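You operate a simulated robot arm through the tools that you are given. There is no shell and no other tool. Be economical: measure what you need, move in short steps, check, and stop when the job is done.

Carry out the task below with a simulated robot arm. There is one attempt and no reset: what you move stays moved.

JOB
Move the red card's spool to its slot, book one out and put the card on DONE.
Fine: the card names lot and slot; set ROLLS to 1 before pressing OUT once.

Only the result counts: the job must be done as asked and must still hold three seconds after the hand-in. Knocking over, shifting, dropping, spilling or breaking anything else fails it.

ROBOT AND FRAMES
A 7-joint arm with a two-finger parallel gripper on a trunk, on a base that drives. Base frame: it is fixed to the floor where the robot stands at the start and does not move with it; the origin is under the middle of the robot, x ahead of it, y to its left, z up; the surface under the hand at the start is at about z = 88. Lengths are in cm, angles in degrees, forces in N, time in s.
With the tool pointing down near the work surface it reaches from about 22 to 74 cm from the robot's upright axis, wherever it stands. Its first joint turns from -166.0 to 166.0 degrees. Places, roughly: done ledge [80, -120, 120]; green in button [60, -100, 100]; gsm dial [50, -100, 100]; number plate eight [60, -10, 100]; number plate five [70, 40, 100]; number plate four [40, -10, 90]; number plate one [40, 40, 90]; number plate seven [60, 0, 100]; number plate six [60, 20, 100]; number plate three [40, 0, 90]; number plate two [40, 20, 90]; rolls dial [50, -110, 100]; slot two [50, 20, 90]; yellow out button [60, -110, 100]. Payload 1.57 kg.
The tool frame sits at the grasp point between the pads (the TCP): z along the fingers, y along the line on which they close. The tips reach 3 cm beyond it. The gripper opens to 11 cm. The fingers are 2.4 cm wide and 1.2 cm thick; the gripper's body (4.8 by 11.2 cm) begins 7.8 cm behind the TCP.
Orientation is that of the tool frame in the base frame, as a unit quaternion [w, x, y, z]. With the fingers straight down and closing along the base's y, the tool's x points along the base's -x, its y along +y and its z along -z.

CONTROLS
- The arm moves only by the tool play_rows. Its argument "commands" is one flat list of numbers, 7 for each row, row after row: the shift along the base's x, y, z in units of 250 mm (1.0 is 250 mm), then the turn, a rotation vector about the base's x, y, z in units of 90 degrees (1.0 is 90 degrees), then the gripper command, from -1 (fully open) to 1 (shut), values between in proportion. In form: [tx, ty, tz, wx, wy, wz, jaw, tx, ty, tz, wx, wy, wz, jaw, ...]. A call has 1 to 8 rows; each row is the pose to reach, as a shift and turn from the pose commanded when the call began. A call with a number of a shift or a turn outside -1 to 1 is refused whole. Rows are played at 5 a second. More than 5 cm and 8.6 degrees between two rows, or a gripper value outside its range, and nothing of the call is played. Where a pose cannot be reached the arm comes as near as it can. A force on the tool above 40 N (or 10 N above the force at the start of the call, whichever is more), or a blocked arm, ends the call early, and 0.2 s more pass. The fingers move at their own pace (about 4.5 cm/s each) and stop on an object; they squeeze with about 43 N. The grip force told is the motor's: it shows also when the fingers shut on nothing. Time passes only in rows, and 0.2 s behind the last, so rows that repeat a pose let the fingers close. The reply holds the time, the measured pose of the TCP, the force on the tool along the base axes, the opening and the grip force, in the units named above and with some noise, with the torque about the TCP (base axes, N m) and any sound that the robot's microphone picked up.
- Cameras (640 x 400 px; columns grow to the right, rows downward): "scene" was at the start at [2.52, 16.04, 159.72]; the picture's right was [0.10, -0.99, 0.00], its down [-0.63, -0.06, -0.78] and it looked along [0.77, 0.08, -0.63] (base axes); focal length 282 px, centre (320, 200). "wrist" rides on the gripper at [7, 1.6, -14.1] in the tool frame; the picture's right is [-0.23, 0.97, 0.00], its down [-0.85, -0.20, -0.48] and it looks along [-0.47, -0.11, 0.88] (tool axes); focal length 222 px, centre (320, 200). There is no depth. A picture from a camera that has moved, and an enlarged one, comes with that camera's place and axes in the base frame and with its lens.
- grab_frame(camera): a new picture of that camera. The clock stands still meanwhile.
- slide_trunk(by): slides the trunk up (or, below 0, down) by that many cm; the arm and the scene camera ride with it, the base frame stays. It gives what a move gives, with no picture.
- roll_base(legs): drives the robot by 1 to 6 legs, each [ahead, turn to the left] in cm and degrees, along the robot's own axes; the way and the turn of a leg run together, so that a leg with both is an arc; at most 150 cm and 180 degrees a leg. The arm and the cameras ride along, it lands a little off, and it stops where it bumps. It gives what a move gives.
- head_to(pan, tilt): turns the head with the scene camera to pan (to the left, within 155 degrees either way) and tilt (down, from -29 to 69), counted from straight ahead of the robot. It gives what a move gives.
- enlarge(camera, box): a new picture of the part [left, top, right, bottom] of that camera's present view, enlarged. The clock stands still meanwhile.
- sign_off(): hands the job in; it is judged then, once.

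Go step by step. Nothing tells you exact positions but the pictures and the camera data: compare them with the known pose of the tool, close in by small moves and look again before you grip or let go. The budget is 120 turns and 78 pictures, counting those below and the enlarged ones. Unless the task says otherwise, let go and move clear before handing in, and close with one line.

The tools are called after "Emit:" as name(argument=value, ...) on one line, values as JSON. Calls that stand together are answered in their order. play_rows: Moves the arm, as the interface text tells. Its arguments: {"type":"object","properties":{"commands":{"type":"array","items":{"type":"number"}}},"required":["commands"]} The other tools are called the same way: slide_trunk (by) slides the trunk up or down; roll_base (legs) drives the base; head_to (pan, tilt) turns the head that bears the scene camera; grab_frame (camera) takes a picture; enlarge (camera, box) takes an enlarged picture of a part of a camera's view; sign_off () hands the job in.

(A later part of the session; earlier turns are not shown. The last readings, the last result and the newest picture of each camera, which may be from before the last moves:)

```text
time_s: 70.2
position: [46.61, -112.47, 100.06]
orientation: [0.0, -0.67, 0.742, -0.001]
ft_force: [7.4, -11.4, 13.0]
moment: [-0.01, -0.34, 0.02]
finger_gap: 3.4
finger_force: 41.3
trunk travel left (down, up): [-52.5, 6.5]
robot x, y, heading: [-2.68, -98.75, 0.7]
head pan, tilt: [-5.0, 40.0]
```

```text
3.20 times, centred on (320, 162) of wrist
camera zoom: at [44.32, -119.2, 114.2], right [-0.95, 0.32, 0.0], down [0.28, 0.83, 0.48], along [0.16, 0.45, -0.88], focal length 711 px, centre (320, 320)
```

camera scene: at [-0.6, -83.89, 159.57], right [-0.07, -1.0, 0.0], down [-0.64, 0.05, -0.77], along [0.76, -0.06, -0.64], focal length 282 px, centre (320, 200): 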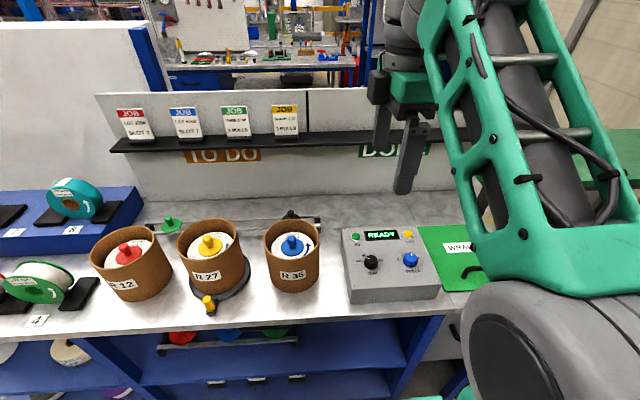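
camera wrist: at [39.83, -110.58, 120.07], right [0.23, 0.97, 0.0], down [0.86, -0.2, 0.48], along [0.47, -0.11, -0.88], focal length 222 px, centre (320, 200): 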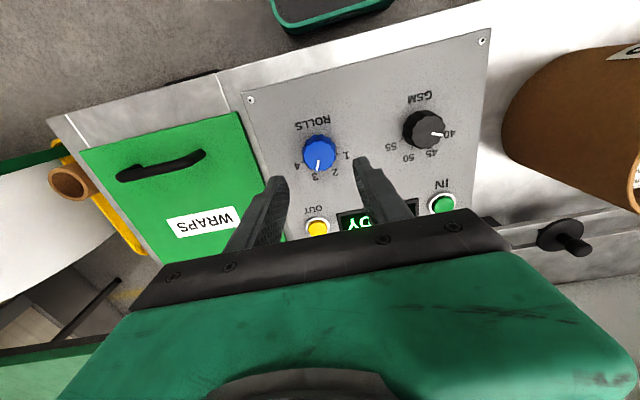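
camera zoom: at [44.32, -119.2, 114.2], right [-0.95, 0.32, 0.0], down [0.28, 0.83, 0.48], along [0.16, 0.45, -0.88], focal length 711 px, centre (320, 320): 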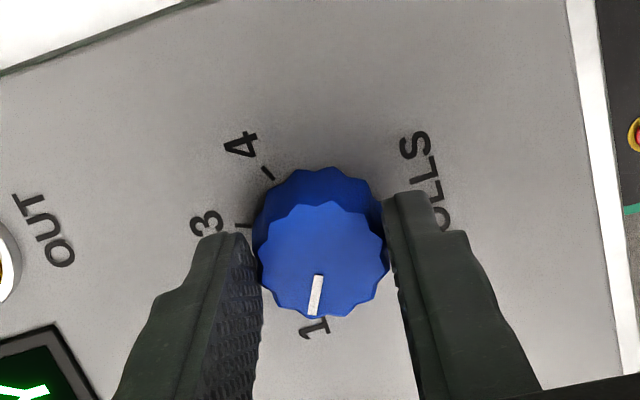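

The pointer now faces 1. I'll release, lift, and verify.

Emit:
play_rows(commands=[0, 0, 0, 0, 0, 0, 0.3, 0, 0, 0, 0, 0, 0, 0, 0, 0, 0, 0, 0, 0, 0, 0, 0, 0.08, 0, 0, 0, 0, 0, 0, 0.2, 0, 0, 0, 0, 0, 0, 0.35, 0, 0, 0, 0, 0, 0, 0.35, 0, 0, 0, 0])

Emit:
enlarge(camera="wrist", box=[200, 60, 440, 210])

Emit:
enlarge(camera="scene", box=[335, 210, 447, 280])

```text
time_s: 71.8
position: [46.51, -112.51, 109.06]
orientation: [0.0, -0.67, 0.743, 0.0]
ft_force: [0.2, 0.1, -0.2]
moment: [0.0, 0.01, -0.04]
finger_gap: 5.5
finger_force: 0.0
trunk travel left (down, up): [-52.5, 6.5]
robot x, y, heading: [-2.48, -98.71, 1.1]
head pan, tilt: [-5.0, 40.0]
```

```text
2.67 times, centred on (320, 135) of wrist
camera zoom: at [44.25, -119.18, 123.12], right [-0.95, 0.33, 0.0], down [0.29, 0.83, 0.48], along [0.16, 0.45, -0.88], focal length 592 px, centre (320, 373)
```

zoom: 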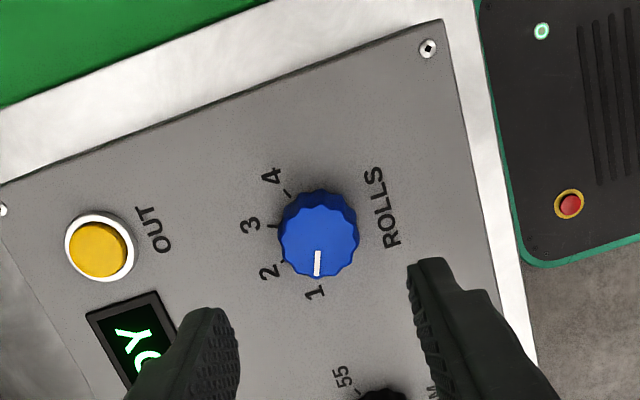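

```text
5.71 times, centred on (391, 245) of scene
camera zoom: at [-0.61, -83.92, 159.57], right [-0.07, -1.0, 0.0], down [-0.64, 0.05, -0.77], along [0.76, -0.06, -0.64], focal length 1611 px, centre (-86, -57)
```

zoom: 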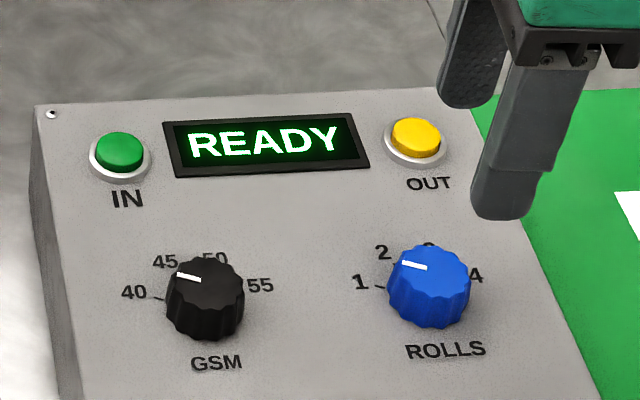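

ROLLS is at 1. Now I'll shut the fingers and move above the yellow OUT button at about (55.7, -115).

Emit:
play_rows(commands=[0.1, -0.03, 0, 0, 0, 0, 1, 0.2, -0.06, 0, 0, 0, 0, 1, 0.3, -0.08, 0, 0, 0, 0, 1, 0.368, -0.1, 0, 0, 0, 0, 1, 0.368, -0.1, -0.1, 0, 0, 0, 1, 0.368, -0.1, -0.2, 0, 0, 0, 1, 0.368, -0.1, -0.24, 0, 0, 0, 1, 0.368, -0.1, -0.24, 0, 0, 0, 1])

Emit:
enlarge(camera="wrist", box=[200, 60, 440, 210])

Emit:
enlarge(camera="scene", box=[335, 200, 447, 270])

```text
time_s: 73.6
position: [55.75, -114.84, 102.62]
orientation: [0.0, -0.67, 0.743, 0.001]
ft_force: [-0.4, 0.5, 0.4]
moment: [0.01, -0.01, 0.01]
finger_gap: 0.0
finger_force: 21.3
trunk travel left (down, up): [-52.5, 6.5]
robot x, y, heading: [-2.72, -98.26, 1.0]
head pan, tilt: [-5.0, 40.0]
```

```text
2.67 times, centred on (320, 135) of wrist
camera zoom: at [53.39, -121.62, 116.9], right [-0.95, 0.33, 0.0], down [0.29, 0.83, 0.48], along [0.16, 0.45, -0.88], focal length 592 px, centre (320, 373)
```

zoom: 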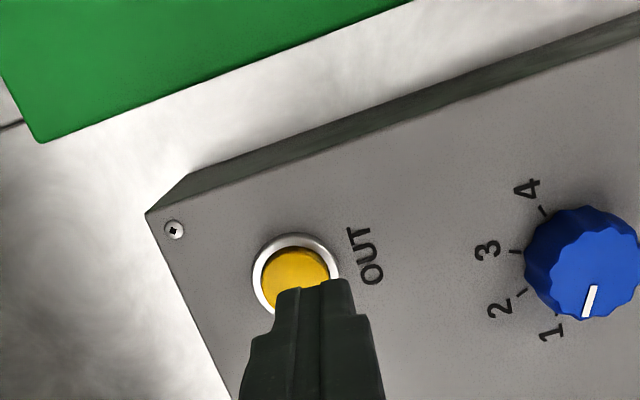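

```text
5.71 times, centred on (391, 235) of scene
camera zoom: at [-0.61, -83.92, 159.58], right [-0.07, -1.0, 0.0], down [-0.64, 0.05, -0.77], along [0.76, -0.06, -0.64], focal length 1611 px, centre (-86, 0)
```

zoom: 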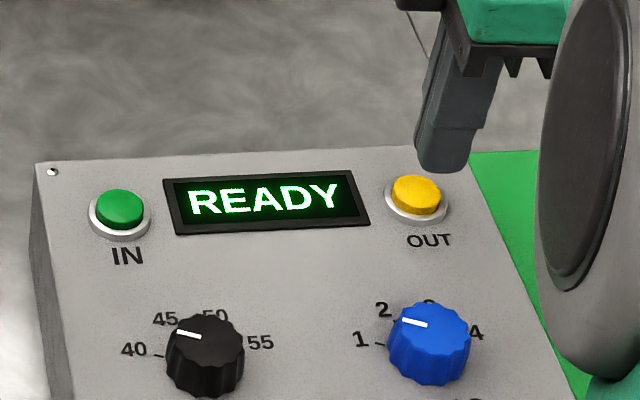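

I'm above the button; the tip is ~2 cm over it. Nudging 0.25 cm and pressing down gently once.

Emit:
play_rows(commands=[0.01, -0.008, -0.03, 0, 0, 0, 1, 0.01, -0.008, -0.06, 0, 0, 0, 1, 0.01, -0.008, -0.08, 0, 0, 0, 1, 0.01, -0.008, -0.09, 0, 0, 0, 1, 0.01, -0.008, -0.1, 0, 0, 0, 1, 0.01, -0.008, -0.1, 0, 0, 0, 1])

Emit:
enlarge(camera="scene", box=[335, 200, 447, 270])

```text
time_s: 75.0
position: [55.86, -114.99, 100.24]
orientation: [-0.001, -0.67, 0.743, 0.0]
ft_force: [-0.1, 0.5, 0.0]
moment: [0.01, 0.03, 0.01]
finger_gap: 0.0
finger_force: 20.9
trunk travel left (down, up): [-52.5, 6.5]
robot x, y, heading: [-2.74, -98.69, 0.9]
head pan, tilt: [-5.0, 40.0]
```

```text
5.71 times, centred on (391, 235) of scene
camera zoom: at [-0.6, -83.92, 159.58], right [-0.07, -1.0, 0.0], down [-0.64, 0.05, -0.77], along [0.76, -0.06, -0.64], focal length 1611 px, centre (-86, 0)
```

zoom: 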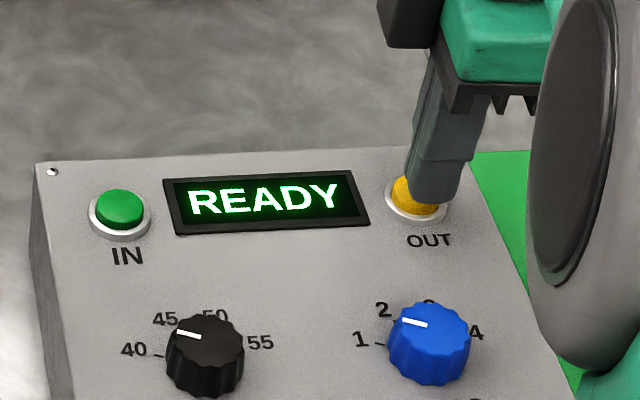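

No contact yet; re-triangulating puts the button top near (56.4, -115.1, 96.5). I'll nudge and go on pressing down in small steps.

Emit:
play_rows(commands=[0.016, -0.004, 0, 0, 0, 0, 1, 0.016, -0.004, -0.015, 0, 0, 0, 1, 0.016, -0.004, -0.025, 0, 0, 0, 1, 0.016, -0.004, -0.035, 0, 0, 0, 1, 0.016, -0.004, -0.035, 0, 0, 0, 1])

Emit:
enlarge(camera="scene", box=[335, 200, 447, 270])

```text
time_s: 76.2
position: [56.33, -115.26, 99.42]
orientation: [0.0, -0.67, 0.743, 0.0]
ft_force: [1.0, 1.2, 1.4]
moment: [0.04, -0.04, 0.03]
finger_gap: 0.01
finger_force: 21.4
trunk travel left (down, up): [-52.5, 6.5]
robot x, y, heading: [-2.65, -98.43, 0.9]
head pan, tilt: [-5.0, 40.0]
```

```text
5.71 times, centred on (391, 235) of scene
camera zoom: at [-0.61, -83.91, 159.58], right [-0.07, -1.0, 0.0], down [-0.64, 0.05, -0.77], along [0.76, -0.06, -0.64], focal length 1611 px, centre (-86, 0)
```

zoom: 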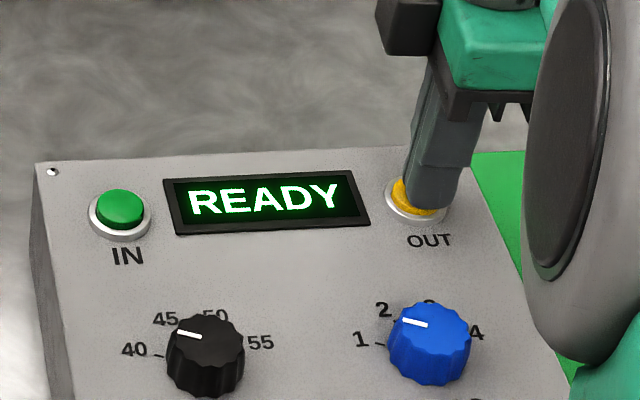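

Just near contact; continuing down a few millimetres.

Emit:
play_rows(commands=[0, 0.004, -0.008, 0, 0, 0, 1, 0, 0.004, -0.016, 0, 0, 0, 1, 0, 0.004, -0.024, 0, 0, 0, 1, 0, 0.004, -0.024, 0, 0, 0, 1])

Emit:
enlarge(camera="scene", box=[335, 200, 447, 270])

```text
time_s: 77.2
position: [56.37, -115.22, 98.87]
orientation: [0.0, -0.669, 0.743, -0.001]
ft_force: [-2.9, -4.8, 14.0]
moment: [-0.1, 0.09, -0.02]
finger_gap: 0.0
finger_force: 21.8
trunk travel left (down, up): [-52.5, 6.5]
robot x, y, heading: [-3.07, -98.54, 0.9]
head pan, tilt: [-5.0, 40.0]
heard: click
```

```text
5.71 times, centred on (391, 235) of scene
camera zoom: at [-0.77, -83.94, 159.59], right [-0.07, -1.0, 0.0], down [-0.64, 0.05, -0.77], along [0.76, -0.06, -0.64], focal length 1611 px, centre (-86, 0)
```

zoom: 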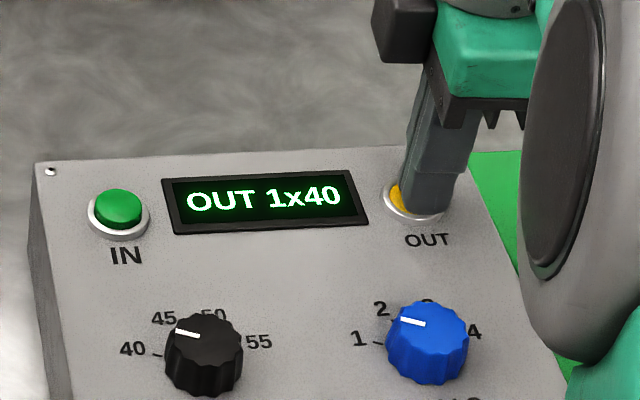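

Click heard and the display says OUT 1x40: one roll booked out. I'll lift straight off, retract and turn the wrist back.

Emit:
play_rows(commands=[0, 0, 0.05, 0, 0, 0, 1, 0, 0, 0.2, 0, 0, 0, 1, -0.1, 0.05, 0.35, 0, 0, -0.09, 1, -0.2, 0.1, 0.5, 0, 0, -0.18, 1, -0.3, 0.2, 0.62, 0, 0, -0.27, 1, -0.4, 0.3, 0.74, 0, 0, -0.36, 1, -0.5, 0.4, 0.86, 0, 0, -0.45, 1, -0.6, 0.5, 0.98, 0, 0, -0.54, 1])

Emit:
play_rows(commands=[-0.03, 0.05, 0.08, 0, 0, -0.09, 1, -0.06, 0.1, 0.16, 0, 0, -0.18, 1, -0.1, 0.15, 0.25, 0, 0, -0.27, 0.5, -0.1, 0.15, 0.3, 0, 0, -0.39, 0.0, -0.1, 0.15, 0.35, 0, 0, -0.39, -0.5])

Emit:
grab_frame(camera="scene")

```text
time_s: 79.0
position: [41.27, -102.34, 123.33]
orientation: [-0.001, -0.304, 0.953, -0.001]
ft_force: [0.3, -0.1, -0.4]
moment: [-0.02, -0.01, -0.02]
finger_gap: 0.0
finger_force: 21.3
trunk travel left (down, up): [-52.5, 6.5]
robot x, y, heading: [-2.9, -98.63, 1.0]
head pan, tilt: [-5.0, 40.0]
```

```text
refused: row 4 steps farther than a row can; nothing moved
```

```text
31 pictures are left
camera scene: at [-0.66, -83.88, 159.57], right [-0.07, -1.0, 0.0], down [-0.64, 0.05, -0.77], along [0.76, -0.06, -0.64], focal length 282 px, centre (320, 200)
```

scene: 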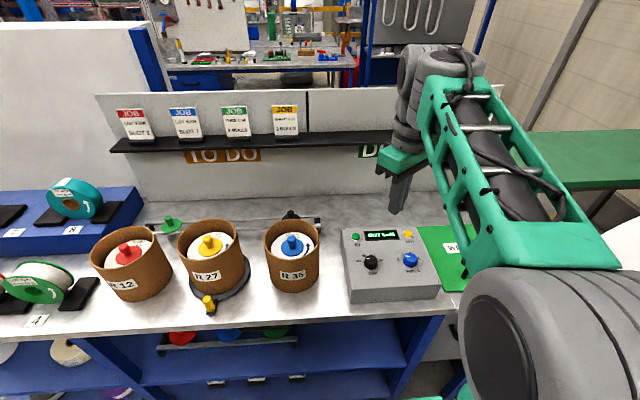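

Lifted clear; panel unchanged. I finish turning the wrist home and then drive to stand in front of the red card (about x 82, y -34.7, ledge top z≈117).

Emit:
play_rows(commands=[-0.03, 0.05, 0.08, 0, 0, -0.09, 1, -0.06, 0.1, 0.16, 0, 0, -0.18, 0.5, -0.1, 0.15, 0.25, 0, 0, -0.27, 0, -0.1, 0.15, 0.3, 0, 0, -0.36, -0.5, -0.1, 0.15, 0.35, 0, 0, -0.393, -1, -0.1, 0.15, 0.4, 0, 0, -0.393, -1])

Emit:
roll_base(legs=[[-12, 0], [0, 89], [62, 0], [0, -90], [18, 0]])

Emit:
head_to(pan=0, tilt=25)

Emit:
grab_frame(camera="scene")

```text
time_s: 80.4
position: [38.86, -99.01, 133.26]
orientation: [0.001, -0.001, 1.0, 0.0]
ft_force: [0.4, 0.0, 0.0]
moment: [0.04, 0.03, 0.0]
finger_gap: 9.82
finger_force: 0.0
trunk travel left (down, up): [-52.5, 6.5]
robot x, y, heading: [-2.71, -98.59, 0.6]
head pan, tilt: [-5.0, 40.0]
```

```text
time_s: 93.4
position: [42.98, -34.24, 133.4]
orientation: [-0.001, -0.022, 1.0, 0.001]
ft_force: [-0.4, 0.0, 0.1]
moment: [0.04, 0.06, 0.02]
finger_gap: 10.99
finger_force: 0.1
trunk travel left (down, up): [-52.5, 6.5]
robot x, y, heading: [1.62, -35.56, 2.7]
head pan, tilt: [-5.0, 40.0]
```

```text
time_s: 94.2
position: [42.9, -34.22, 133.24]
orientation: [-0.001, -0.022, 1.0, 0.0]
ft_force: [-0.2, 0.8, 0.3]
moment: [-0.04, 0.02, 0.01]
finger_gap: 11.0
finger_force: 0.2
trunk travel left (down, up): [-52.5, 6.5]
robot x, y, heading: [1.14, -35.34, 2.9]
head pan, tilt: [0.0, 25.0]
```

```text
30 pictures are left
camera scene: at [3.7, -19.92, 161.9], right [0.05, -1.0, 0.0], down [-0.42, -0.02, -0.91], along [0.9, 0.05, -0.42], focal length 282 px, centre (320, 200)
```

scene: 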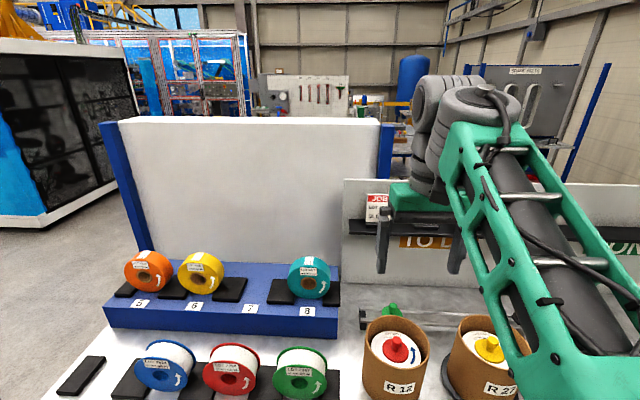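

The robot is at x≈1; I'll go 5 cm closer, then pitch the tool to horizontal so it can grip the card by its two side edges from the front.

Emit:
roll_base(legs=[[5, -2]])

Emit:
play_rows(commands=[0.04, 0, 0, 0, -0.09, 0, -1, 0.08, 0, 0, 0, -0.18, 0, -1, 0.12, 0, 0, 0, -0.27, 0, -1, 0.16, 0, 0, 0, -0.36, 0, -1, 0.2, 0, 0, 0, -0.45, 0, -1, 0.24, 0, 0, 0, -0.54, 0, -1, 0.28, 0, 0, 0, -0.63, 0, -1, 0.32, 0, 0, 0, -0.72, 0, -1])

Emit:
play_rows(commands=[0.04, 0, -0.05, 0, -0.09, 0, -1, 0.08, 0, -0.1, 0, -0.18, 0, -1, 0.1, 0, -0.15, 0, -0.28, 0, -1, 0.1, 0, -0.2, 0, -0.28, 0, -1])

Emit:
grab_frame(camera="wrist")

Emit:
grab_frame(camera="scene")

```text
time_s: 95.1
position: [48.1, -35.43, 133.33]
orientation: [0.0, -0.005, 1.0, -0.001]
ft_force: [0.2, 0.7, -0.6]
moment: [0.0, 0.02, 0.0]
finger_gap: 11.0
finger_force: 0.1
trunk travel left (down, up): [-52.5, 6.5]
robot x, y, heading: [6.35, -35.13, 1.2]
head pan, tilt: [0.0, 25.0]
```

```text
time_s: 96.4
position: [57.09, -34.89, 123.84]
orientation: [0.242, -0.012, 0.97, -0.012]
ft_force: [-1.4, 0.7, 0.7]
moment: [0.05, -0.11, 0.01]
finger_gap: 11.01
finger_force: 0.1
trunk travel left (down, up): [-52.5, 6.5]
robot x, y, heading: [6.64, -35.51, 1.0]
head pan, tilt: [0.0, 25.0]
stopped in row 6: the arm was blocked; the commanded pose is now the measured one
```

```text
refused: row 3 steps farther than a row can; nothing moved
```

```text
29 pictures are left
camera wrist: at [44.26, -33.25, 132.79], right [0.18, 0.98, 0.08], down [0.53, -0.17, 0.83], along [0.83, -0.11, -0.55], focal length 222 px, centre (320, 200)
```

wrist: 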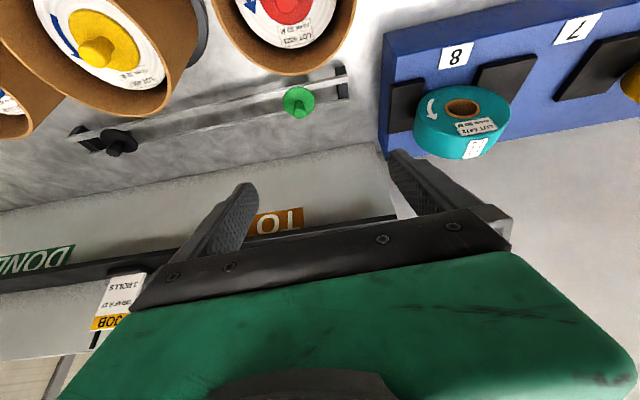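

```text
28 pictures are left
camera scene: at [8.8, -19.86, 161.04], right [0.02, -1.0, 0.0], down [-0.42, -0.01, -0.91], along [0.91, 0.02, -0.42], focal length 282 px, centre (320, 200)
```

scene: 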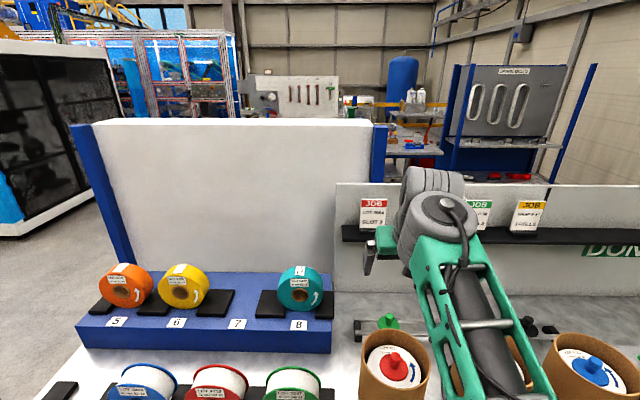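

The pitch stopped at 28° from vertical (wrist limit in this folded pose), but that tilt is enough for gripping the card's side edges. I'll extend toward the card at a safe height.

Emit:
play_rows(commands=[0.05, 0.01, 0.12, 0, 0, -0.016, -1, 0.18, 0.02, 0.24, 0, 0, -0.016, -1, 0.34, 0.024, 0.28, 0, 0, -0.016, -1, 0.5, 0.024, 0.28, 0, 0, -0.016, -1, 0.52, 0.024, 0.28, 0, 0, -0.016, -1])

Emit:
grab_frame(camera="scene")

Emit:
grab_frame(camera="wrist")

```text
time_s: 97.6
position: [70.34, -34.27, 131.15]
orientation: [0.239, -0.001, 0.971, -0.013]
ft_force: [0.4, -0.8, 0.7]
moment: [0.02, -0.01, -0.03]
finger_gap: 10.97
finger_force: 0.0
trunk travel left (down, up): [-52.5, 6.5]
robot x, y, heading: [6.26, -35.21, 1.3]
head pan, tilt: [0.0, 25.0]
```

```text
27 pictures are left
camera scene: at [9.25, -19.83, 161.91], right [0.02, -1.0, 0.0], down [-0.42, -0.01, -0.91], along [0.91, 0.02, -0.42], focal length 282 px, centre (320, 200)
```

scene: 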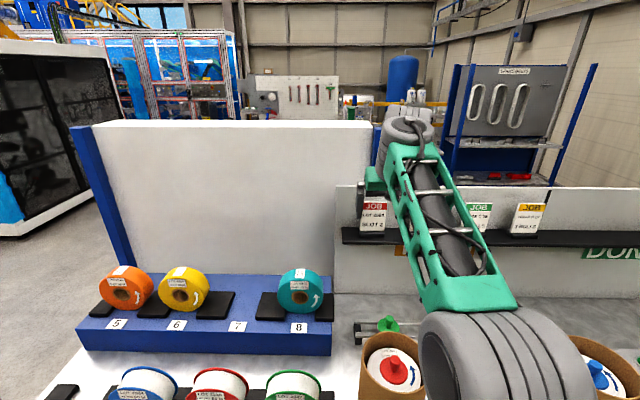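

```text
26 pictures are left
camera wrist: at [57.69, -32.25, 140.34], right [0.21, 0.98, 0.08], down [0.53, -0.18, 0.83], along [0.82, -0.13, -0.56], focal length 222 px, centre (320, 200)
```

wrist: 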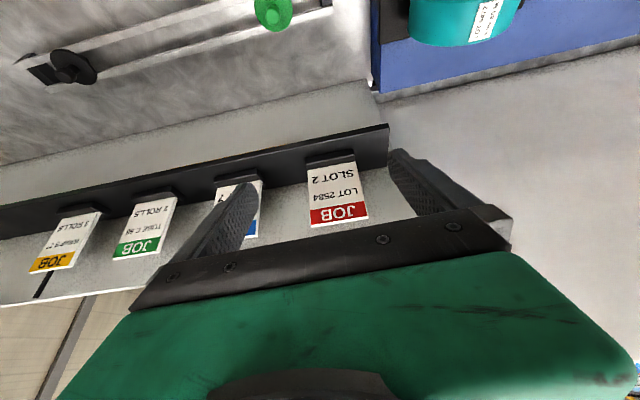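

The card is centred at y≈-33.9 between the open fingers, base at x≈82.5. I'll slide forward and down so the fingers straddle it.

Emit:
play_rows(commands=[0.1, 0.014, -0.1, 0, 0, 0, -1, 0.2, 0.014, -0.2, 0, 0, 0, -1, 0.3, 0.014, -0.28, 0, 0, 0, -1, 0.36, 0.014, -0.34, 0, 0, 0, -1, 0.4, 0.014, -0.36, 0, 0, 0, -1, 0.4, 0.014, -0.36, 0, 0, 0, -1])

Emit:
grab_frame(camera="wrist")

Emit:
enlarge(camera="scene", box=[330, 170, 426, 230])

```text
time_s: 99.0
position: [80.47, -33.76, 122.08]
orientation: [0.239, -0.001, 0.971, -0.014]
ft_force: [0.2, -0.3, 0.9]
moment: [0.01, -0.03, -0.01]
finger_gap: 11.0
finger_force: 0.1
trunk travel left (down, up): [-52.5, 6.5]
robot x, y, heading: [6.36, -34.84, 1.4]
head pan, tilt: [0.0, 25.0]
```

```text
25 pictures are left
camera wrist: at [67.68, -31.81, 131.27], right [0.21, 0.98, 0.08], down [0.53, -0.18, 0.83], along [0.82, -0.13, -0.56], focal length 222 px, centre (320, 200)
```

wrist: 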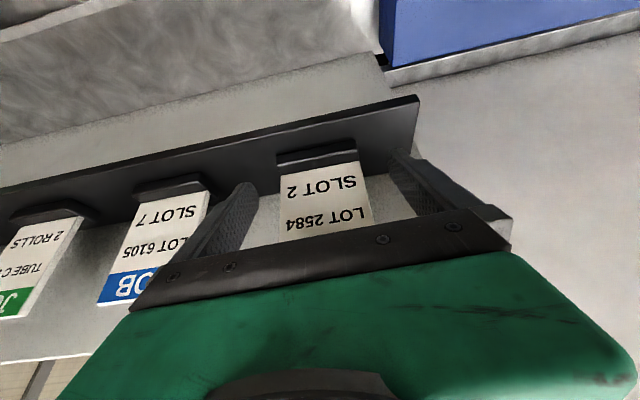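

```text
6.67 times, centred on (378, 200) of scene
camera zoom: at [9.27, -19.82, 161.91], right [0.02, -1.0, 0.0], down [-0.42, -0.01, -0.91], along [0.91, 0.02, -0.42], focal length 1880 px, centre (-67, 200)
```

zoom: 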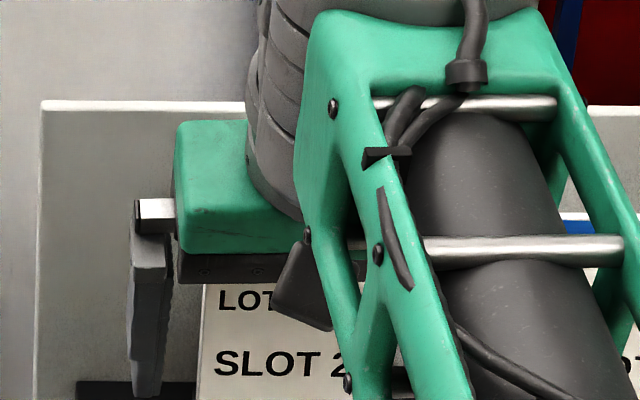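

The fingers straddle the red card evenly. Moving 0.8 cm forward and closing on its side edges.

Emit:
play_rows(commands=[0.035, 0, -0.01, 0, 0, 0, -1, 0.035, 0, -0.01, 0, 0, 0, -0.6, 0.035, 0, -0.01, 0, 0, 0, -0.35, 0.035, 0, -0.01, 0, 0, 0, 0, 0.035, 0, -0.01, 0, 0, 0, 0.5, 0.035, 0, -0.01, 0, 0, 0, 0.5])

Emit:
grab_frame(camera="wrist")

```text
time_s: 100.4
position: [81.21, -33.72, 121.78]
orientation: [0.24, 0.0, 0.971, -0.014]
ft_force: [0.0, -0.2, 0.0]
moment: [0.03, -0.02, -0.04]
finger_gap: 7.45
finger_force: 38.3
trunk travel left (down, up): [-52.5, 6.5]
robot x, y, heading: [6.45, -35.46, 1.3]
head pan, tilt: [0.0, 25.0]
```

```text
23 pictures are left
camera wrist: at [68.53, -31.81, 131.03], right [0.21, 0.98, 0.08], down [0.53, -0.18, 0.83], along [0.82, -0.13, -0.56], focal length 222 px, centre (320, 200)
```

wrist: 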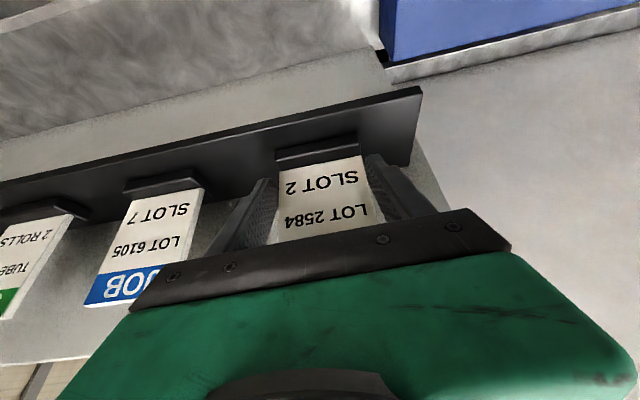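

The card is gripped (gap 7.45, 38 N). I'll lift it a little, check it, then draw back.

Emit:
play_rows(commands=[0, 0, 0.03, 0, 0, 0, 0.5, 0, 0, 0.08, 0, 0, 0, 0.5, -0.02, 0, 0.16, 0, 0, 0, 0.5, -0.06, 0, 0.26, 0, 0, 0, 0.5, -0.12, 0, 0.34, 0, 0, 0, 0.5, -0.12, 0, 0.34, 0, 0, 0, 0.5])

Emit:
grab_frame(camera="wrist")

```text
time_s: 101.8
position: [77.42, -32.68, 129.28]
orientation: [0.238, -0.002, 0.971, -0.013]
ft_force: [0.0, -0.7, -1.1]
moment: [0.04, 0.02, -0.02]
finger_gap: 7.44
finger_force: 42.7
out of reach, approached as far as the arm can: row 4, 5
trunk travel left (down, up): [-52.5, 6.5]
robot x, y, heading: [6.27, -35.2, 1.3]
head pan, tilt: [0.0, 25.0]
```

```text
22 pictures are left
camera wrist: at [64.72, -30.84, 138.54], right [0.21, 0.98, 0.08], down [0.53, -0.18, 0.83], along [0.82, -0.13, -0.56], focal length 222 px, centre (320, 200)
```

wrist: 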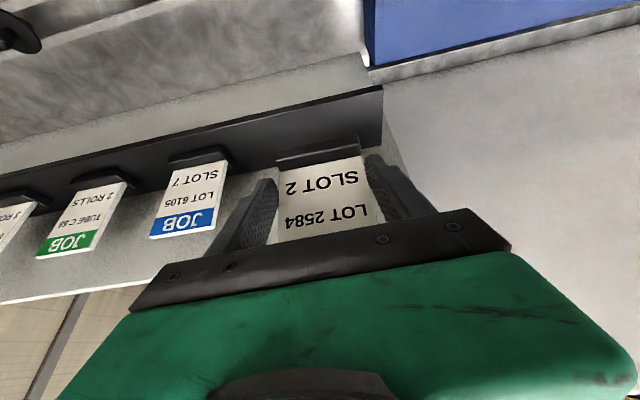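

The card is firmly held without tilting. I'll retract and drive to the DONE part of the ledge.

Emit:
play_rows(commands=[-0.12, 0, 0, 0, 0, 0, 0.5, -0.26, 0, 0.02, 0, 0, 0, 0.5, -0.4, 0, 0.04, 0, 0, 0, 0.5, -0.54, 0, 0.06, 0, 0, 0, 0.5, -0.68, 0, 0.08, 0, 0, 0, 0.5, -0.76, 0, 0.08, 0, 0, 0, 0.5])

Emit:
roll_base(legs=[[-25, 0], [0, -91], [76, 0], [0, 91], [20, 0]])

Emit:
head_to(pan=0, tilt=25)

Emit:
grab_frame(camera="scene")

Emit:
grab_frame(camera="wrist")

```text
time_s: 103.2
position: [59.2, -33.9, 132.37]
orientation: [0.24, -0.002, 0.971, -0.013]
ft_force: [-0.2, 0.2, -0.8]
moment: [-0.03, 0.03, -0.02]
finger_gap: 7.43
finger_force: 43.2
trunk travel left (down, up): [-52.5, 6.5]
robot x, y, heading: [6.1, -35.13, 0.9]
head pan, tilt: [0.0, 25.0]
```

```text
time_s: 117.5
position: [53.91, -114.23, 132.21]
orientation: [0.238, 0.035, 0.97, -0.022]
ft_force: [1.0, 0.5, -0.4]
moment: [0.02, 0.02, -0.03]
finger_gap: 2.74
finger_force: 0.0
trunk travel left (down, up): [-52.5, 6.5]
robot x, y, heading: [0.9, -111.91, -2.9]
head pan, tilt: [0.0, 25.0]
```

```text
time_s: 118.1
position: [53.93, -114.28, 132.37]
orientation: [0.238, 0.034, 0.97, -0.022]
ft_force: [-0.8, -0.1, 1.8]
moment: [-0.01, 0.01, -0.03]
finger_gap: 2.76
finger_force: 0.1
trunk travel left (down, up): [-52.5, 6.5]
robot x, y, heading: [1.06, -111.8, -3.0]
head pan, tilt: [0.0, 25.0]
```

```text
21 pictures are left
camera scene: at [4.95, -96.66, 161.91], right [-0.05, -1.0, 0.0], down [-0.42, 0.02, -0.91], along [0.91, -0.05, -0.42], focal length 282 px, centre (320, 200)
```

scene: 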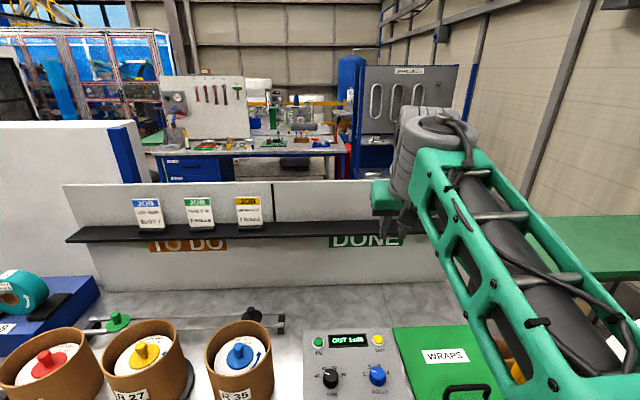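

```text
20 pictures are left
camera wrist: at [41.27, -111.37, 141.55], right [0.28, 0.96, 0.08], down [0.52, -0.22, 0.83], along [0.81, -0.19, -0.56], focal length 222 px, centre (320, 200)
```

wrist: 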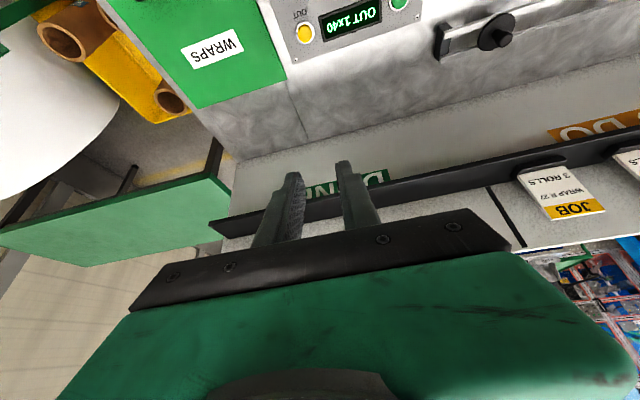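

The card has slipped out of the grip during the drive (gap is now the bare commanded 2.75). I need to find where it fell, so I'll look around to the left first.

Emit:
head_to(pan=70, tilt=45)

Emit:
grab_frame(camera="scene")

```text
time_s: 119.5
position: [53.9, -114.29, 132.27]
orientation: [0.239, 0.034, 0.97, -0.022]
ft_force: [0.4, -0.4, -0.1]
moment: [0.01, -0.03, -0.01]
finger_gap: 2.74
finger_force: 0.1
trunk travel left (down, up): [-52.5, 6.5]
robot x, y, heading: [0.88, -112.04, -3.0]
head pan, tilt: [70.0, 45.0]
```

```text
19 pictures are left
camera scene: at [-1.01, -88.68, 158.85], right [0.92, -0.39, 0.0], down [-0.28, -0.65, -0.71], along [0.28, 0.65, -0.71], focal length 282 px, centre (320, 200)
```

scene: 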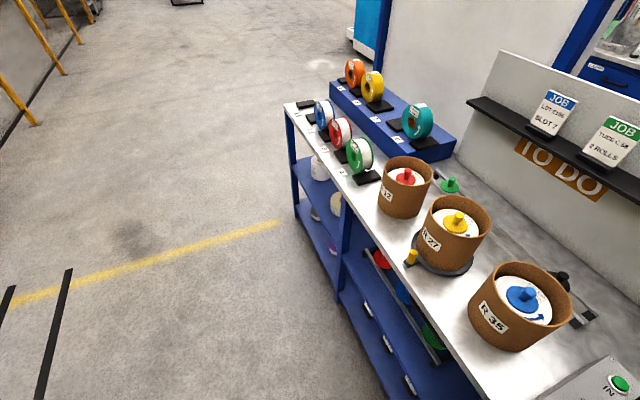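

Not on the left. Looking right and behind.

Emit:
head_to(pan=-75, tilt=45)

Emit:
grab_frame(camera="scene")

Emit:
head_to(pan=140, tilt=50)

Emit:
grab_frame(camera="scene")

```text
time_s: 121.8
position: [53.84, -114.29, 132.3]
orientation: [0.238, 0.035, 0.97, -0.023]
ft_force: [-0.3, -0.8, 0.1]
moment: [0.03, -0.02, 0.02]
finger_gap: 2.76
finger_force: 0.0
trunk travel left (down, up): [-52.5, 6.5]
robot x, y, heading: [1.3, -112.12, -3.4]
head pan, tilt: [-75.0, 45.0]
```

```text
18 pictures are left
camera scene: at [-2.54, -104.12, 158.85], right [-0.98, -0.21, 0.0], down [-0.15, 0.69, -0.71], along [0.15, -0.69, -0.71], focal length 282 px, centre (320, 200)
```

scene: 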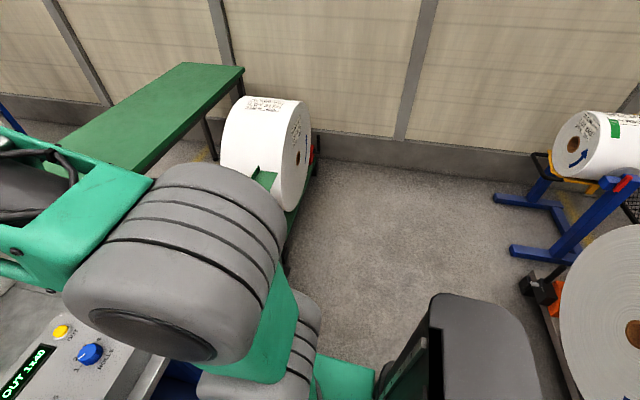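

```text
time_s: 124.9
position: [53.87, -114.37, 132.41]
orientation: [0.238, 0.034, 0.971, -0.023]
ft_force: [0.1, 0.3, 0.3]
moment: [-0.03, 0.03, 0.0]
finger_gap: 2.78
finger_force: 0.0
trunk travel left (down, up): [-52.5, 6.5]
robot x, y, heading: [1.16, -111.76, -2.9]
head pan, tilt: [140.0, 50.0]
```

```text
17 pictures are left
camera scene: at [-9.84, -90.89, 158.16], right [0.68, 0.73, 0.0], down [0.56, -0.52, -0.64], along [-0.47, 0.44, -0.77], focal length 282 px, centre (320, 200)
```

scene: 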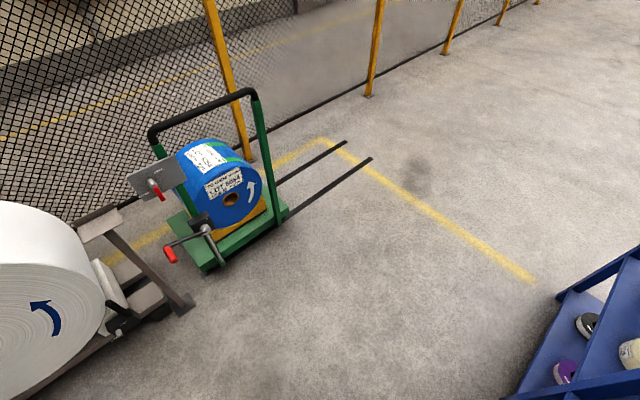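

Not there either. Checking the floor close beside the robot, looking steeply down.

Emit:
head_to(pan=85, tilt=69)

Emit:
grab_frame(camera="scene")

Emit:
head_to(pan=-125, tilt=55)

Emit:
grab_frame(camera="scene")

```text
time_s: 126.1
position: [53.81, -114.35, 132.3]
orientation: [0.238, 0.034, 0.97, -0.023]
ft_force: [0.0, 0.4, 0.5]
moment: [-0.01, -0.01, -0.03]
finger_gap: 2.76
finger_force: 0.0
trunk travel left (down, up): [-52.5, 6.5]
robot x, y, heading: [1.22, -111.7, -3.1]
head pan, tilt: [85.0, 68.8]
```

```text
16 pictures are left
camera scene: at [-3.44, -90.62, 155.96], right [0.99, -0.14, 0.0], down [-0.13, -0.92, -0.36], along [0.05, 0.36, -0.93], focal length 282 px, centre (320, 200)
```

scene: 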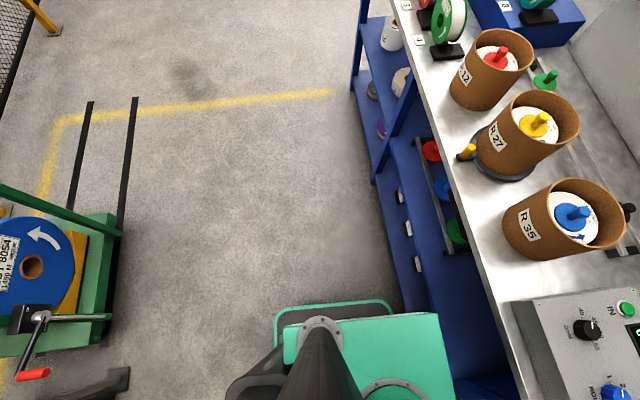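

```text
time_s: 129.2
position: [53.79, -114.33, 132.32]
orientation: [0.238, 0.034, 0.97, -0.023]
ft_force: [-0.2, 0.5, 0.9]
moment: [0.04, 0.04, -0.01]
finger_gap: 2.75
finger_force: 0.0
trunk travel left (down, up): [-52.5, 6.5]
robot x, y, heading: [0.95, -111.91, -3.1]
head pan, tilt: [-125.0, 55.0]
```

```text
15 pictures are left
camera scene: at [-8.67, -101.83, 157.51], right [-0.79, 0.62, 0.0], down [0.51, 0.64, -0.57], along [-0.35, -0.45, -0.82], focal length 282 px, centre (320, 200)
```

scene: 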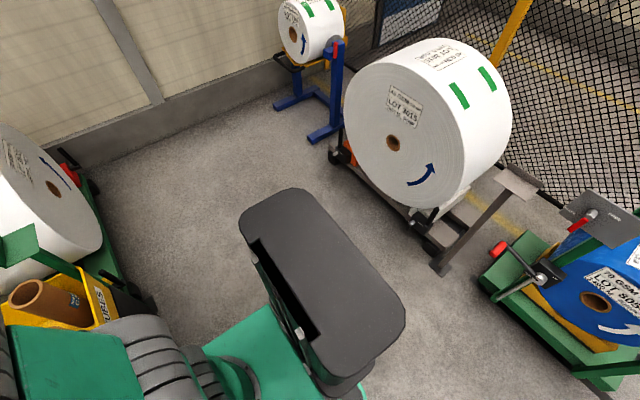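

Still unseen; the floor between robot and bench and to the front-right is hidden. I'll back off and look down there.

Emit:
roll_base(legs=[[-28, 0]])

Emit:
head_to(pan=-15, tilt=52)

Emit:
grab_frame(camera="scene")

```text
time_s: 131.1
position: [25.99, -112.55, 132.33]
orientation: [0.238, 0.032, 0.97, -0.022]
ft_force: [0.5, 0.7, -0.6]
moment: [0.02, 0.0, 0.01]
finger_gap: 2.78
finger_force: 0.1
trunk travel left (down, up): [-52.5, 6.5]
robot x, y, heading: [-26.83, -110.81, -2.6]
head pan, tilt: [-125.0, 55.0]
```

```text
time_s: 133.0
position: [26.09, -112.44, 132.25]
orientation: [0.239, 0.032, 0.97, -0.023]
ft_force: [-0.2, 0.1, -0.5]
moment: [-0.01, 0.02, -0.03]
finger_gap: 2.74
finger_force: 0.1
trunk travel left (down, up): [-52.5, 6.5]
robot x, y, heading: [-26.84, -110.83, -2.9]
head pan, tilt: [-15.0, 52.0]
```

```text
14 pictures are left
camera scene: at [-24.94, -97.08, 157.89], right [-0.31, -0.95, 0.0], down [-0.75, 0.24, -0.62], along [0.59, -0.19, -0.79], focal length 282 px, centre (320, 200)
```

scene: 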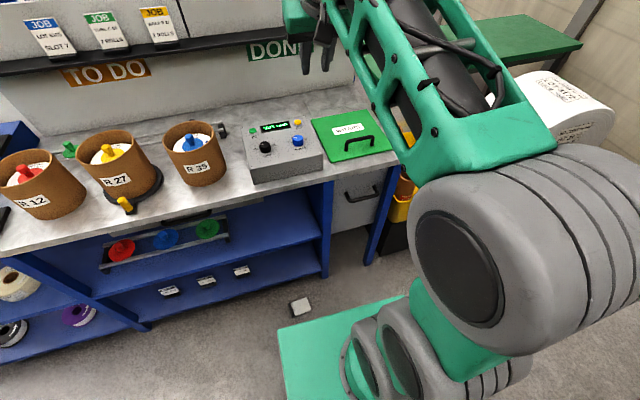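

There is a small white piece on the floor between the robot and the bench; enlarging it.

Emit:
enlarge(camera="scene", box=[260, 280, 340, 330])

```text
8.00 times, centred on (300, 305) of scene
camera zoom: at [-24.94, -97.08, 157.89], right [-0.31, -0.95, 0.0], down [-0.75, 0.24, -0.62], along [0.59, -0.19, -0.79], focal length 2256 px, centre (480, -640)
```

zoom: 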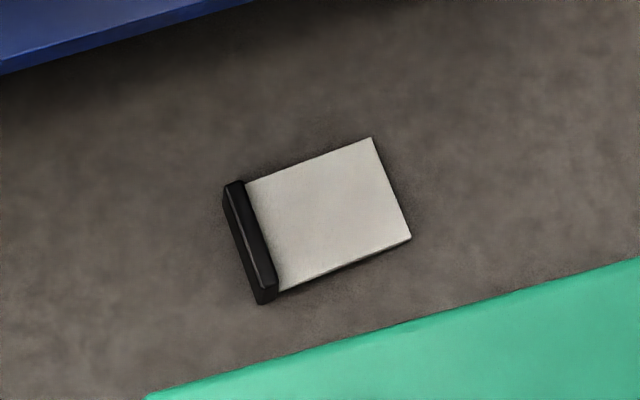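

It's the red card, lying face-down on the floor at about (25, -102), base end toward +y. Plan: pick it by its side edges, tip it upright on the floor, regrasp it from above, then place it. First make the tool vertical with fingers closing along x, away from the bench.

Emit:
play_rows(commands=[0, 0.05, 0, 0.005, 0.0766, 0, -0.5, 0, 0.1, 0, 0.01, 0.153, 0, -1, 0, 0.15, 0, 0.015, 0.23, 0, -1, 0, 0.2, 0, 0.0203, 0.3064, 0, -1, 0, 0.2, 0, 0.0203, 0.3064, 0, -1])

Emit:
play_rows(commands=[0, 0, 0, 0, 0, 0.087, -1, 0, 0, 0, 0, 0, 0.174, -1, 0, 0, 0, 0, 0, 0.261, -1, 0, 0, 0, 0, 0, 0.348, -1, 0, 0, 0, 0, 0, 0.435, -1, 0, 0, 0, 0, 0, 0.522, -1, 0, 0, 0, 0, 0, 0.609, -1, 0, 0, 0, 0, 0, 0.696, -1])

Emit:
play_rows(commands=[0, 0, 0, 0, 0, 0.087, -1, 0, 0, 0, 0, 0, 0.174, -1, 0, 0, 0, 0, 0, 0.261, -1, 0, 0, 0, 0, 0, 0.346, -1, 0, 0, 0, 0, 0, 0.346, -1])

Emit:
slide_trunk(by=-52)

```text
time_s: 134.2
position: [26.15, -107.6, 132.27]
orientation: [-0.001, 0.029, 0.999, -0.015]
ft_force: [-0.1, 0.5, 1.0]
moment: [0.01, -0.01, -0.01]
finger_gap: 11.02
finger_force: 0.0
out of reach, approached as far as the arm can: row 2
trunk travel left (down, up): [-52.5, 6.5]
robot x, y, heading: [-26.86, -110.38, -2.9]
head pan, tilt: [-15.0, 52.0]
```

```text
time_s: 136.0
position: [26.04, -107.47, 132.47]
orientation: [0.007, -0.496, 0.868, -0.013]
ft_force: [-0.3, 0.0, 0.2]
moment: [0.0, 0.01, 0.0]
finger_gap: 10.99
finger_force: 0.0
trunk travel left (down, up): [-52.5, 6.5]
robot x, y, heading: [-26.82, -110.37, -2.9]
head pan, tilt: [-15.0, 52.0]
```

```text
time_s: 137.2
position: [26.06, -107.58, 132.4]
orientation: [-0.009, 0.71, -0.704, 0.009]
ft_force: [-0.3, -0.2, -0.5]
moment: [0.02, 0.02, 0.01]
finger_gap: 10.99
finger_force: 0.0
trunk travel left (down, up): [-52.5, 6.5]
robot x, y, heading: [-26.93, -110.29, -2.7]
head pan, tilt: [-15.0, 52.0]
```

```text
refused: -52 is not a number from -40 to 40
```

Lowering the trunk in two steps; the hand stays in front of the bench edge.

Emit:
slide_trunk(by=-40)

Emit:
slide_trunk(by=-12.3)

Emit:
play_rows(commands=[0, 0, -0.19, 0, 0, 0, -1, 0, 0, -0.38, 0, 0, 0, -1, 0, 0, -0.57, 0, 0, 0, -1, 0, 0, -0.76, 0, 0, 0, -1, 0, 0, -0.95, 0, 0, 0, -1])

```text
time_s: 141.0
position: [26.07, -107.47, 92.44]
orientation: [-0.01, 0.711, -0.703, 0.009]
ft_force: [-0.1, 0.0, -0.4]
moment: [-0.03, 0.0, 0.01]
finger_gap: 10.99
finger_force: 0.0
trunk travel left (down, up): [-12.5, 46.5]
robot x, y, heading: [-26.61, -110.32, -2.9]
head pan, tilt: [-15.0, 52.0]
```

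```text
time_s: 142.6
position: [25.97, -107.59, 79.91]
orientation: [-0.009, 0.711, -0.703, 0.009]
ft_force: [-0.5, 0.3, -0.5]
moment: [0.0, 0.01, 0.01]
finger_gap: 10.97
finger_force: 0.2
trunk travel left (down, up): [-0.2, 58.8]
robot x, y, heading: [-27.08, -110.83, -2.8]
head pan, tilt: [-15.0, 52.0]
```

```text
time_s: 143.8
position: [26.03, -107.74, 56.58]
orientation: [-0.011, 0.71, -0.704, 0.011]
ft_force: [0.9, 0.6, -0.9]
moment: [-0.04, -0.02, 0.03]
finger_gap: 11.02
finger_force: 0.1
trunk travel left (down, up): [-0.2, 58.8]
robot x, y, heading: [-26.97, -110.67, -2.6]
head pan, tilt: [-15.0, 52.0]
```

Continuing down and then a wrist picture of the card.

Emit:
play_rows(commands=[0, 0, -0.19, 0, 0, 0, -1, 0, 0, -0.38, 0, 0, 0, -1, 0, 0, -0.57, 0, 0, 0, -1, 0, 0, -0.76, 0, 0, 0, -1, 0, 0, -0.95, 0, 0, 0, -1, 0, 0, -0.95, 0, 0, 0, -1])

Emit:
play_rows(commands=[0, 0, -0.15, 0, 0, 0, -1, 0, 0, -0.3, 0, 0, 0, -1, 0, 0, -0.45, 0, 0, 0, -1, 0, 0, -0.45, 0, 0, 0, -1])

Emit:
grab_frame(camera="wrist")

```text
time_s: 144.6
position: [30.43, -106.99, 49.14]
orientation: [-0.029, 0.728, -0.685, -0.001]
ft_force: [-20.1, -2.8, 16.8]
moment: [-0.16, -0.67, -0.26]
finger_gap: 9.35
finger_force: 0.0
out of reach, approached as far as the arm can: row 1, 2, 3
trunk travel left (down, up): [-0.2, 58.8]
robot x, y, heading: [-27.01, -110.38, -3.0]
head pan, tilt: [-15.0, 52.0]
stopped in row 3: the force on the tool passed its limit at 116 N (the readings are from after the stop); the commanded pose is now the measured one
```

```text
time_s: 144.8
position: [30.56, -106.85, 49.11]
orientation: [-0.033, 0.729, -0.684, 0.004]
ft_force: [-24.0, -0.7, 17.0]
moment: [-0.2, -0.48, -0.19]
finger_gap: 8.89
finger_force: 0.1
trunk travel left (down, up): [-0.2, 58.8]
robot x, y, heading: [-26.73, -110.41, -3.0]
head pan, tilt: [-15.0, 52.0]
stopped in row 1: the force on the tool passed its limit at 52 N (the readings are from after the stop); the commanded pose is now the measured one
```

```text
12 pictures are left
camera wrist: at [28.71, -114.4, 62.79], right [-0.99, 0.17, -0.04], down [0.12, 0.84, 0.52], along [0.12, 0.51, -0.85], focal length 222 px, centre (320, 200)
```

wrist: 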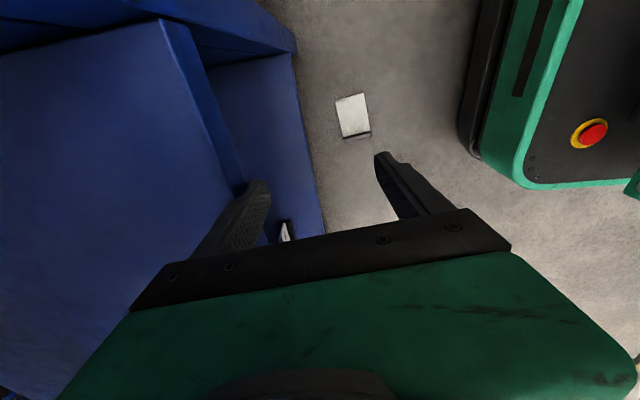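

The arm hit its lower limit here and swung against the shelf edge; I back off from it at once, toward the robot and up.

Emit:
play_rows(commands=[-0.06, 0, 0.04, 0, 0, 0, -0.8, -0.14, 0, 0.1, 0, 0, 0, -0.8, -0.26, 0, 0.2, 0, 0, 0, -0.8, -0.26, 0, 0.24, 0, 0, 0, -0.8])

```text
time_s: 145.8
position: [24.53, -106.77, 54.66]
orientation: [-0.033, 0.728, -0.685, 0.003]
ft_force: [0.1, -0.2, 0.1]
moment: [0.0, 0.01, 0.03]
finger_gap: 9.9
finger_force: 0.0
trunk travel left (down, up): [-0.2, 58.8]
robot x, y, heading: [-26.69, -110.48, -2.7]
head pan, tilt: [-15.0, 52.0]
```

Free again. Testing a small descent to see what the arm can do here.

Emit:
play_rows(commands=[0, 0, -0.05, 0.0, 0, 0, -0.8, 0, 0, -0.1, 0, 0, 0, -0.8, 0, 0, -0.16, 0, 0, 0, -0.8, 0, 0, -0.16, 0, 0, 0, -0.8])

```text
time_s: 146.8
position: [24.39, -106.7, 50.72]
orientation: [-0.033, 0.728, -0.684, 0.004]
ft_force: [-0.4, -0.8, -0.9]
moment: [0.04, 0.03, 0.03]
finger_gap: 9.89
finger_force: 0.0
trunk travel left (down, up): [-0.2, 58.8]
robot x, y, heading: [-26.67, -110.47, -3.3]
head pan, tilt: [-15.0, 52.0]
```

That worked; going on in small steps.

Emit:
play_rows(commands=[-0.02, 0, -0.08, 0.0, 0, 0, -0.8, -0.04, 0, -0.16, 0, 0, 0, -0.8, -0.06, 0, -0.24, 0, 0, 0, -0.8, -0.06, 0, -0.24, 0, 0, 0, -0.8])

```text
time_s: 147.8
position: [22.58, -106.71, 44.88]
orientation: [-0.034, 0.729, -0.683, 0.005]
ft_force: [0.3, 1.0, 0.9]
moment: [-0.01, 0.01, -0.03]
finger_gap: 9.89
finger_force: 0.1
trunk travel left (down, up): [-0.2, 58.8]
robot x, y, heading: [-27.08, -110.31, -3.0]
head pan, tilt: [-15.0, 52.0]
```

Emit:
play_rows(commands=[0, 0, -0.1, 0.0, 0, 0, -0.8, 0, 0, -0.2, 0, 0, 0, -0.8, 0, 0, -0.3, 0, 0, 0, -0.8, 0, 0, -0.4, 0, 0, 0, -0.8, 0, 0, -0.4, 0, 0, 0, -0.8])

```text
time_s: 149.0
position: [22.72, -106.82, 34.72]
orientation: [-0.034, 0.729, -0.684, 0.003]
ft_force: [0.7, -0.3, -0.5]
moment: [0.0, 0.03, 0.02]
finger_gap: 9.9
finger_force: 0.0
trunk travel left (down, up): [-0.2, 58.8]
robot x, y, heading: [-26.68, -110.31, -2.9]
head pan, tilt: [-15.0, 52.0]
```

Emit:
play_rows(commands=[0, 0, -0.1, 0.0, 0, 0, -0.8, 0, 0, -0.2, 0, 0, 0, -0.8, 0, 0, -0.3, 0, 0, 0, -0.8, 0, 0, -0.4, 0, 0, 0, -0.8, 0, 0, -0.4, 0, 0, 0, -0.8])

Emit:
grab_frame(camera="wrist")

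```text
time_s: 150.2
position: [22.72, -106.91, 24.75]
orientation: [-0.033, 0.729, -0.684, 0.004]
ft_force: [0.4, -0.5, 0.4]
moment: [-0.01, -0.03, 0.0]
finger_gap: 9.92
finger_force: 0.1
trunk travel left (down, up): [-0.2, 58.8]
robot x, y, heading: [-27.05, -110.29, -2.6]
head pan, tilt: [-15.0, 52.0]
```

```text
11 pictures are left
camera wrist: at [20.83, -114.5, 38.53], right [-0.99, 0.17, -0.04], down [0.12, 0.84, 0.52], along [0.12, 0.51, -0.85], focal length 222 px, centre (320, 200)
```

wrist: 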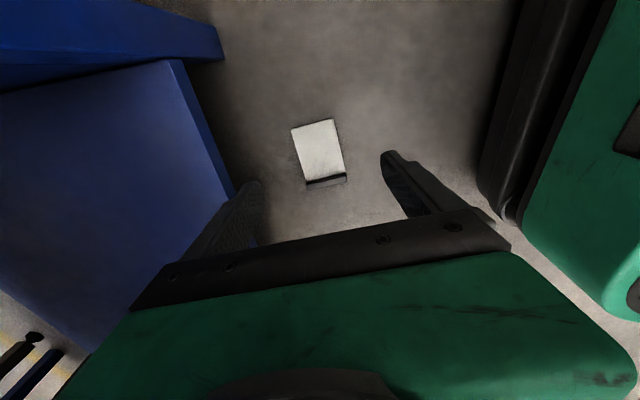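

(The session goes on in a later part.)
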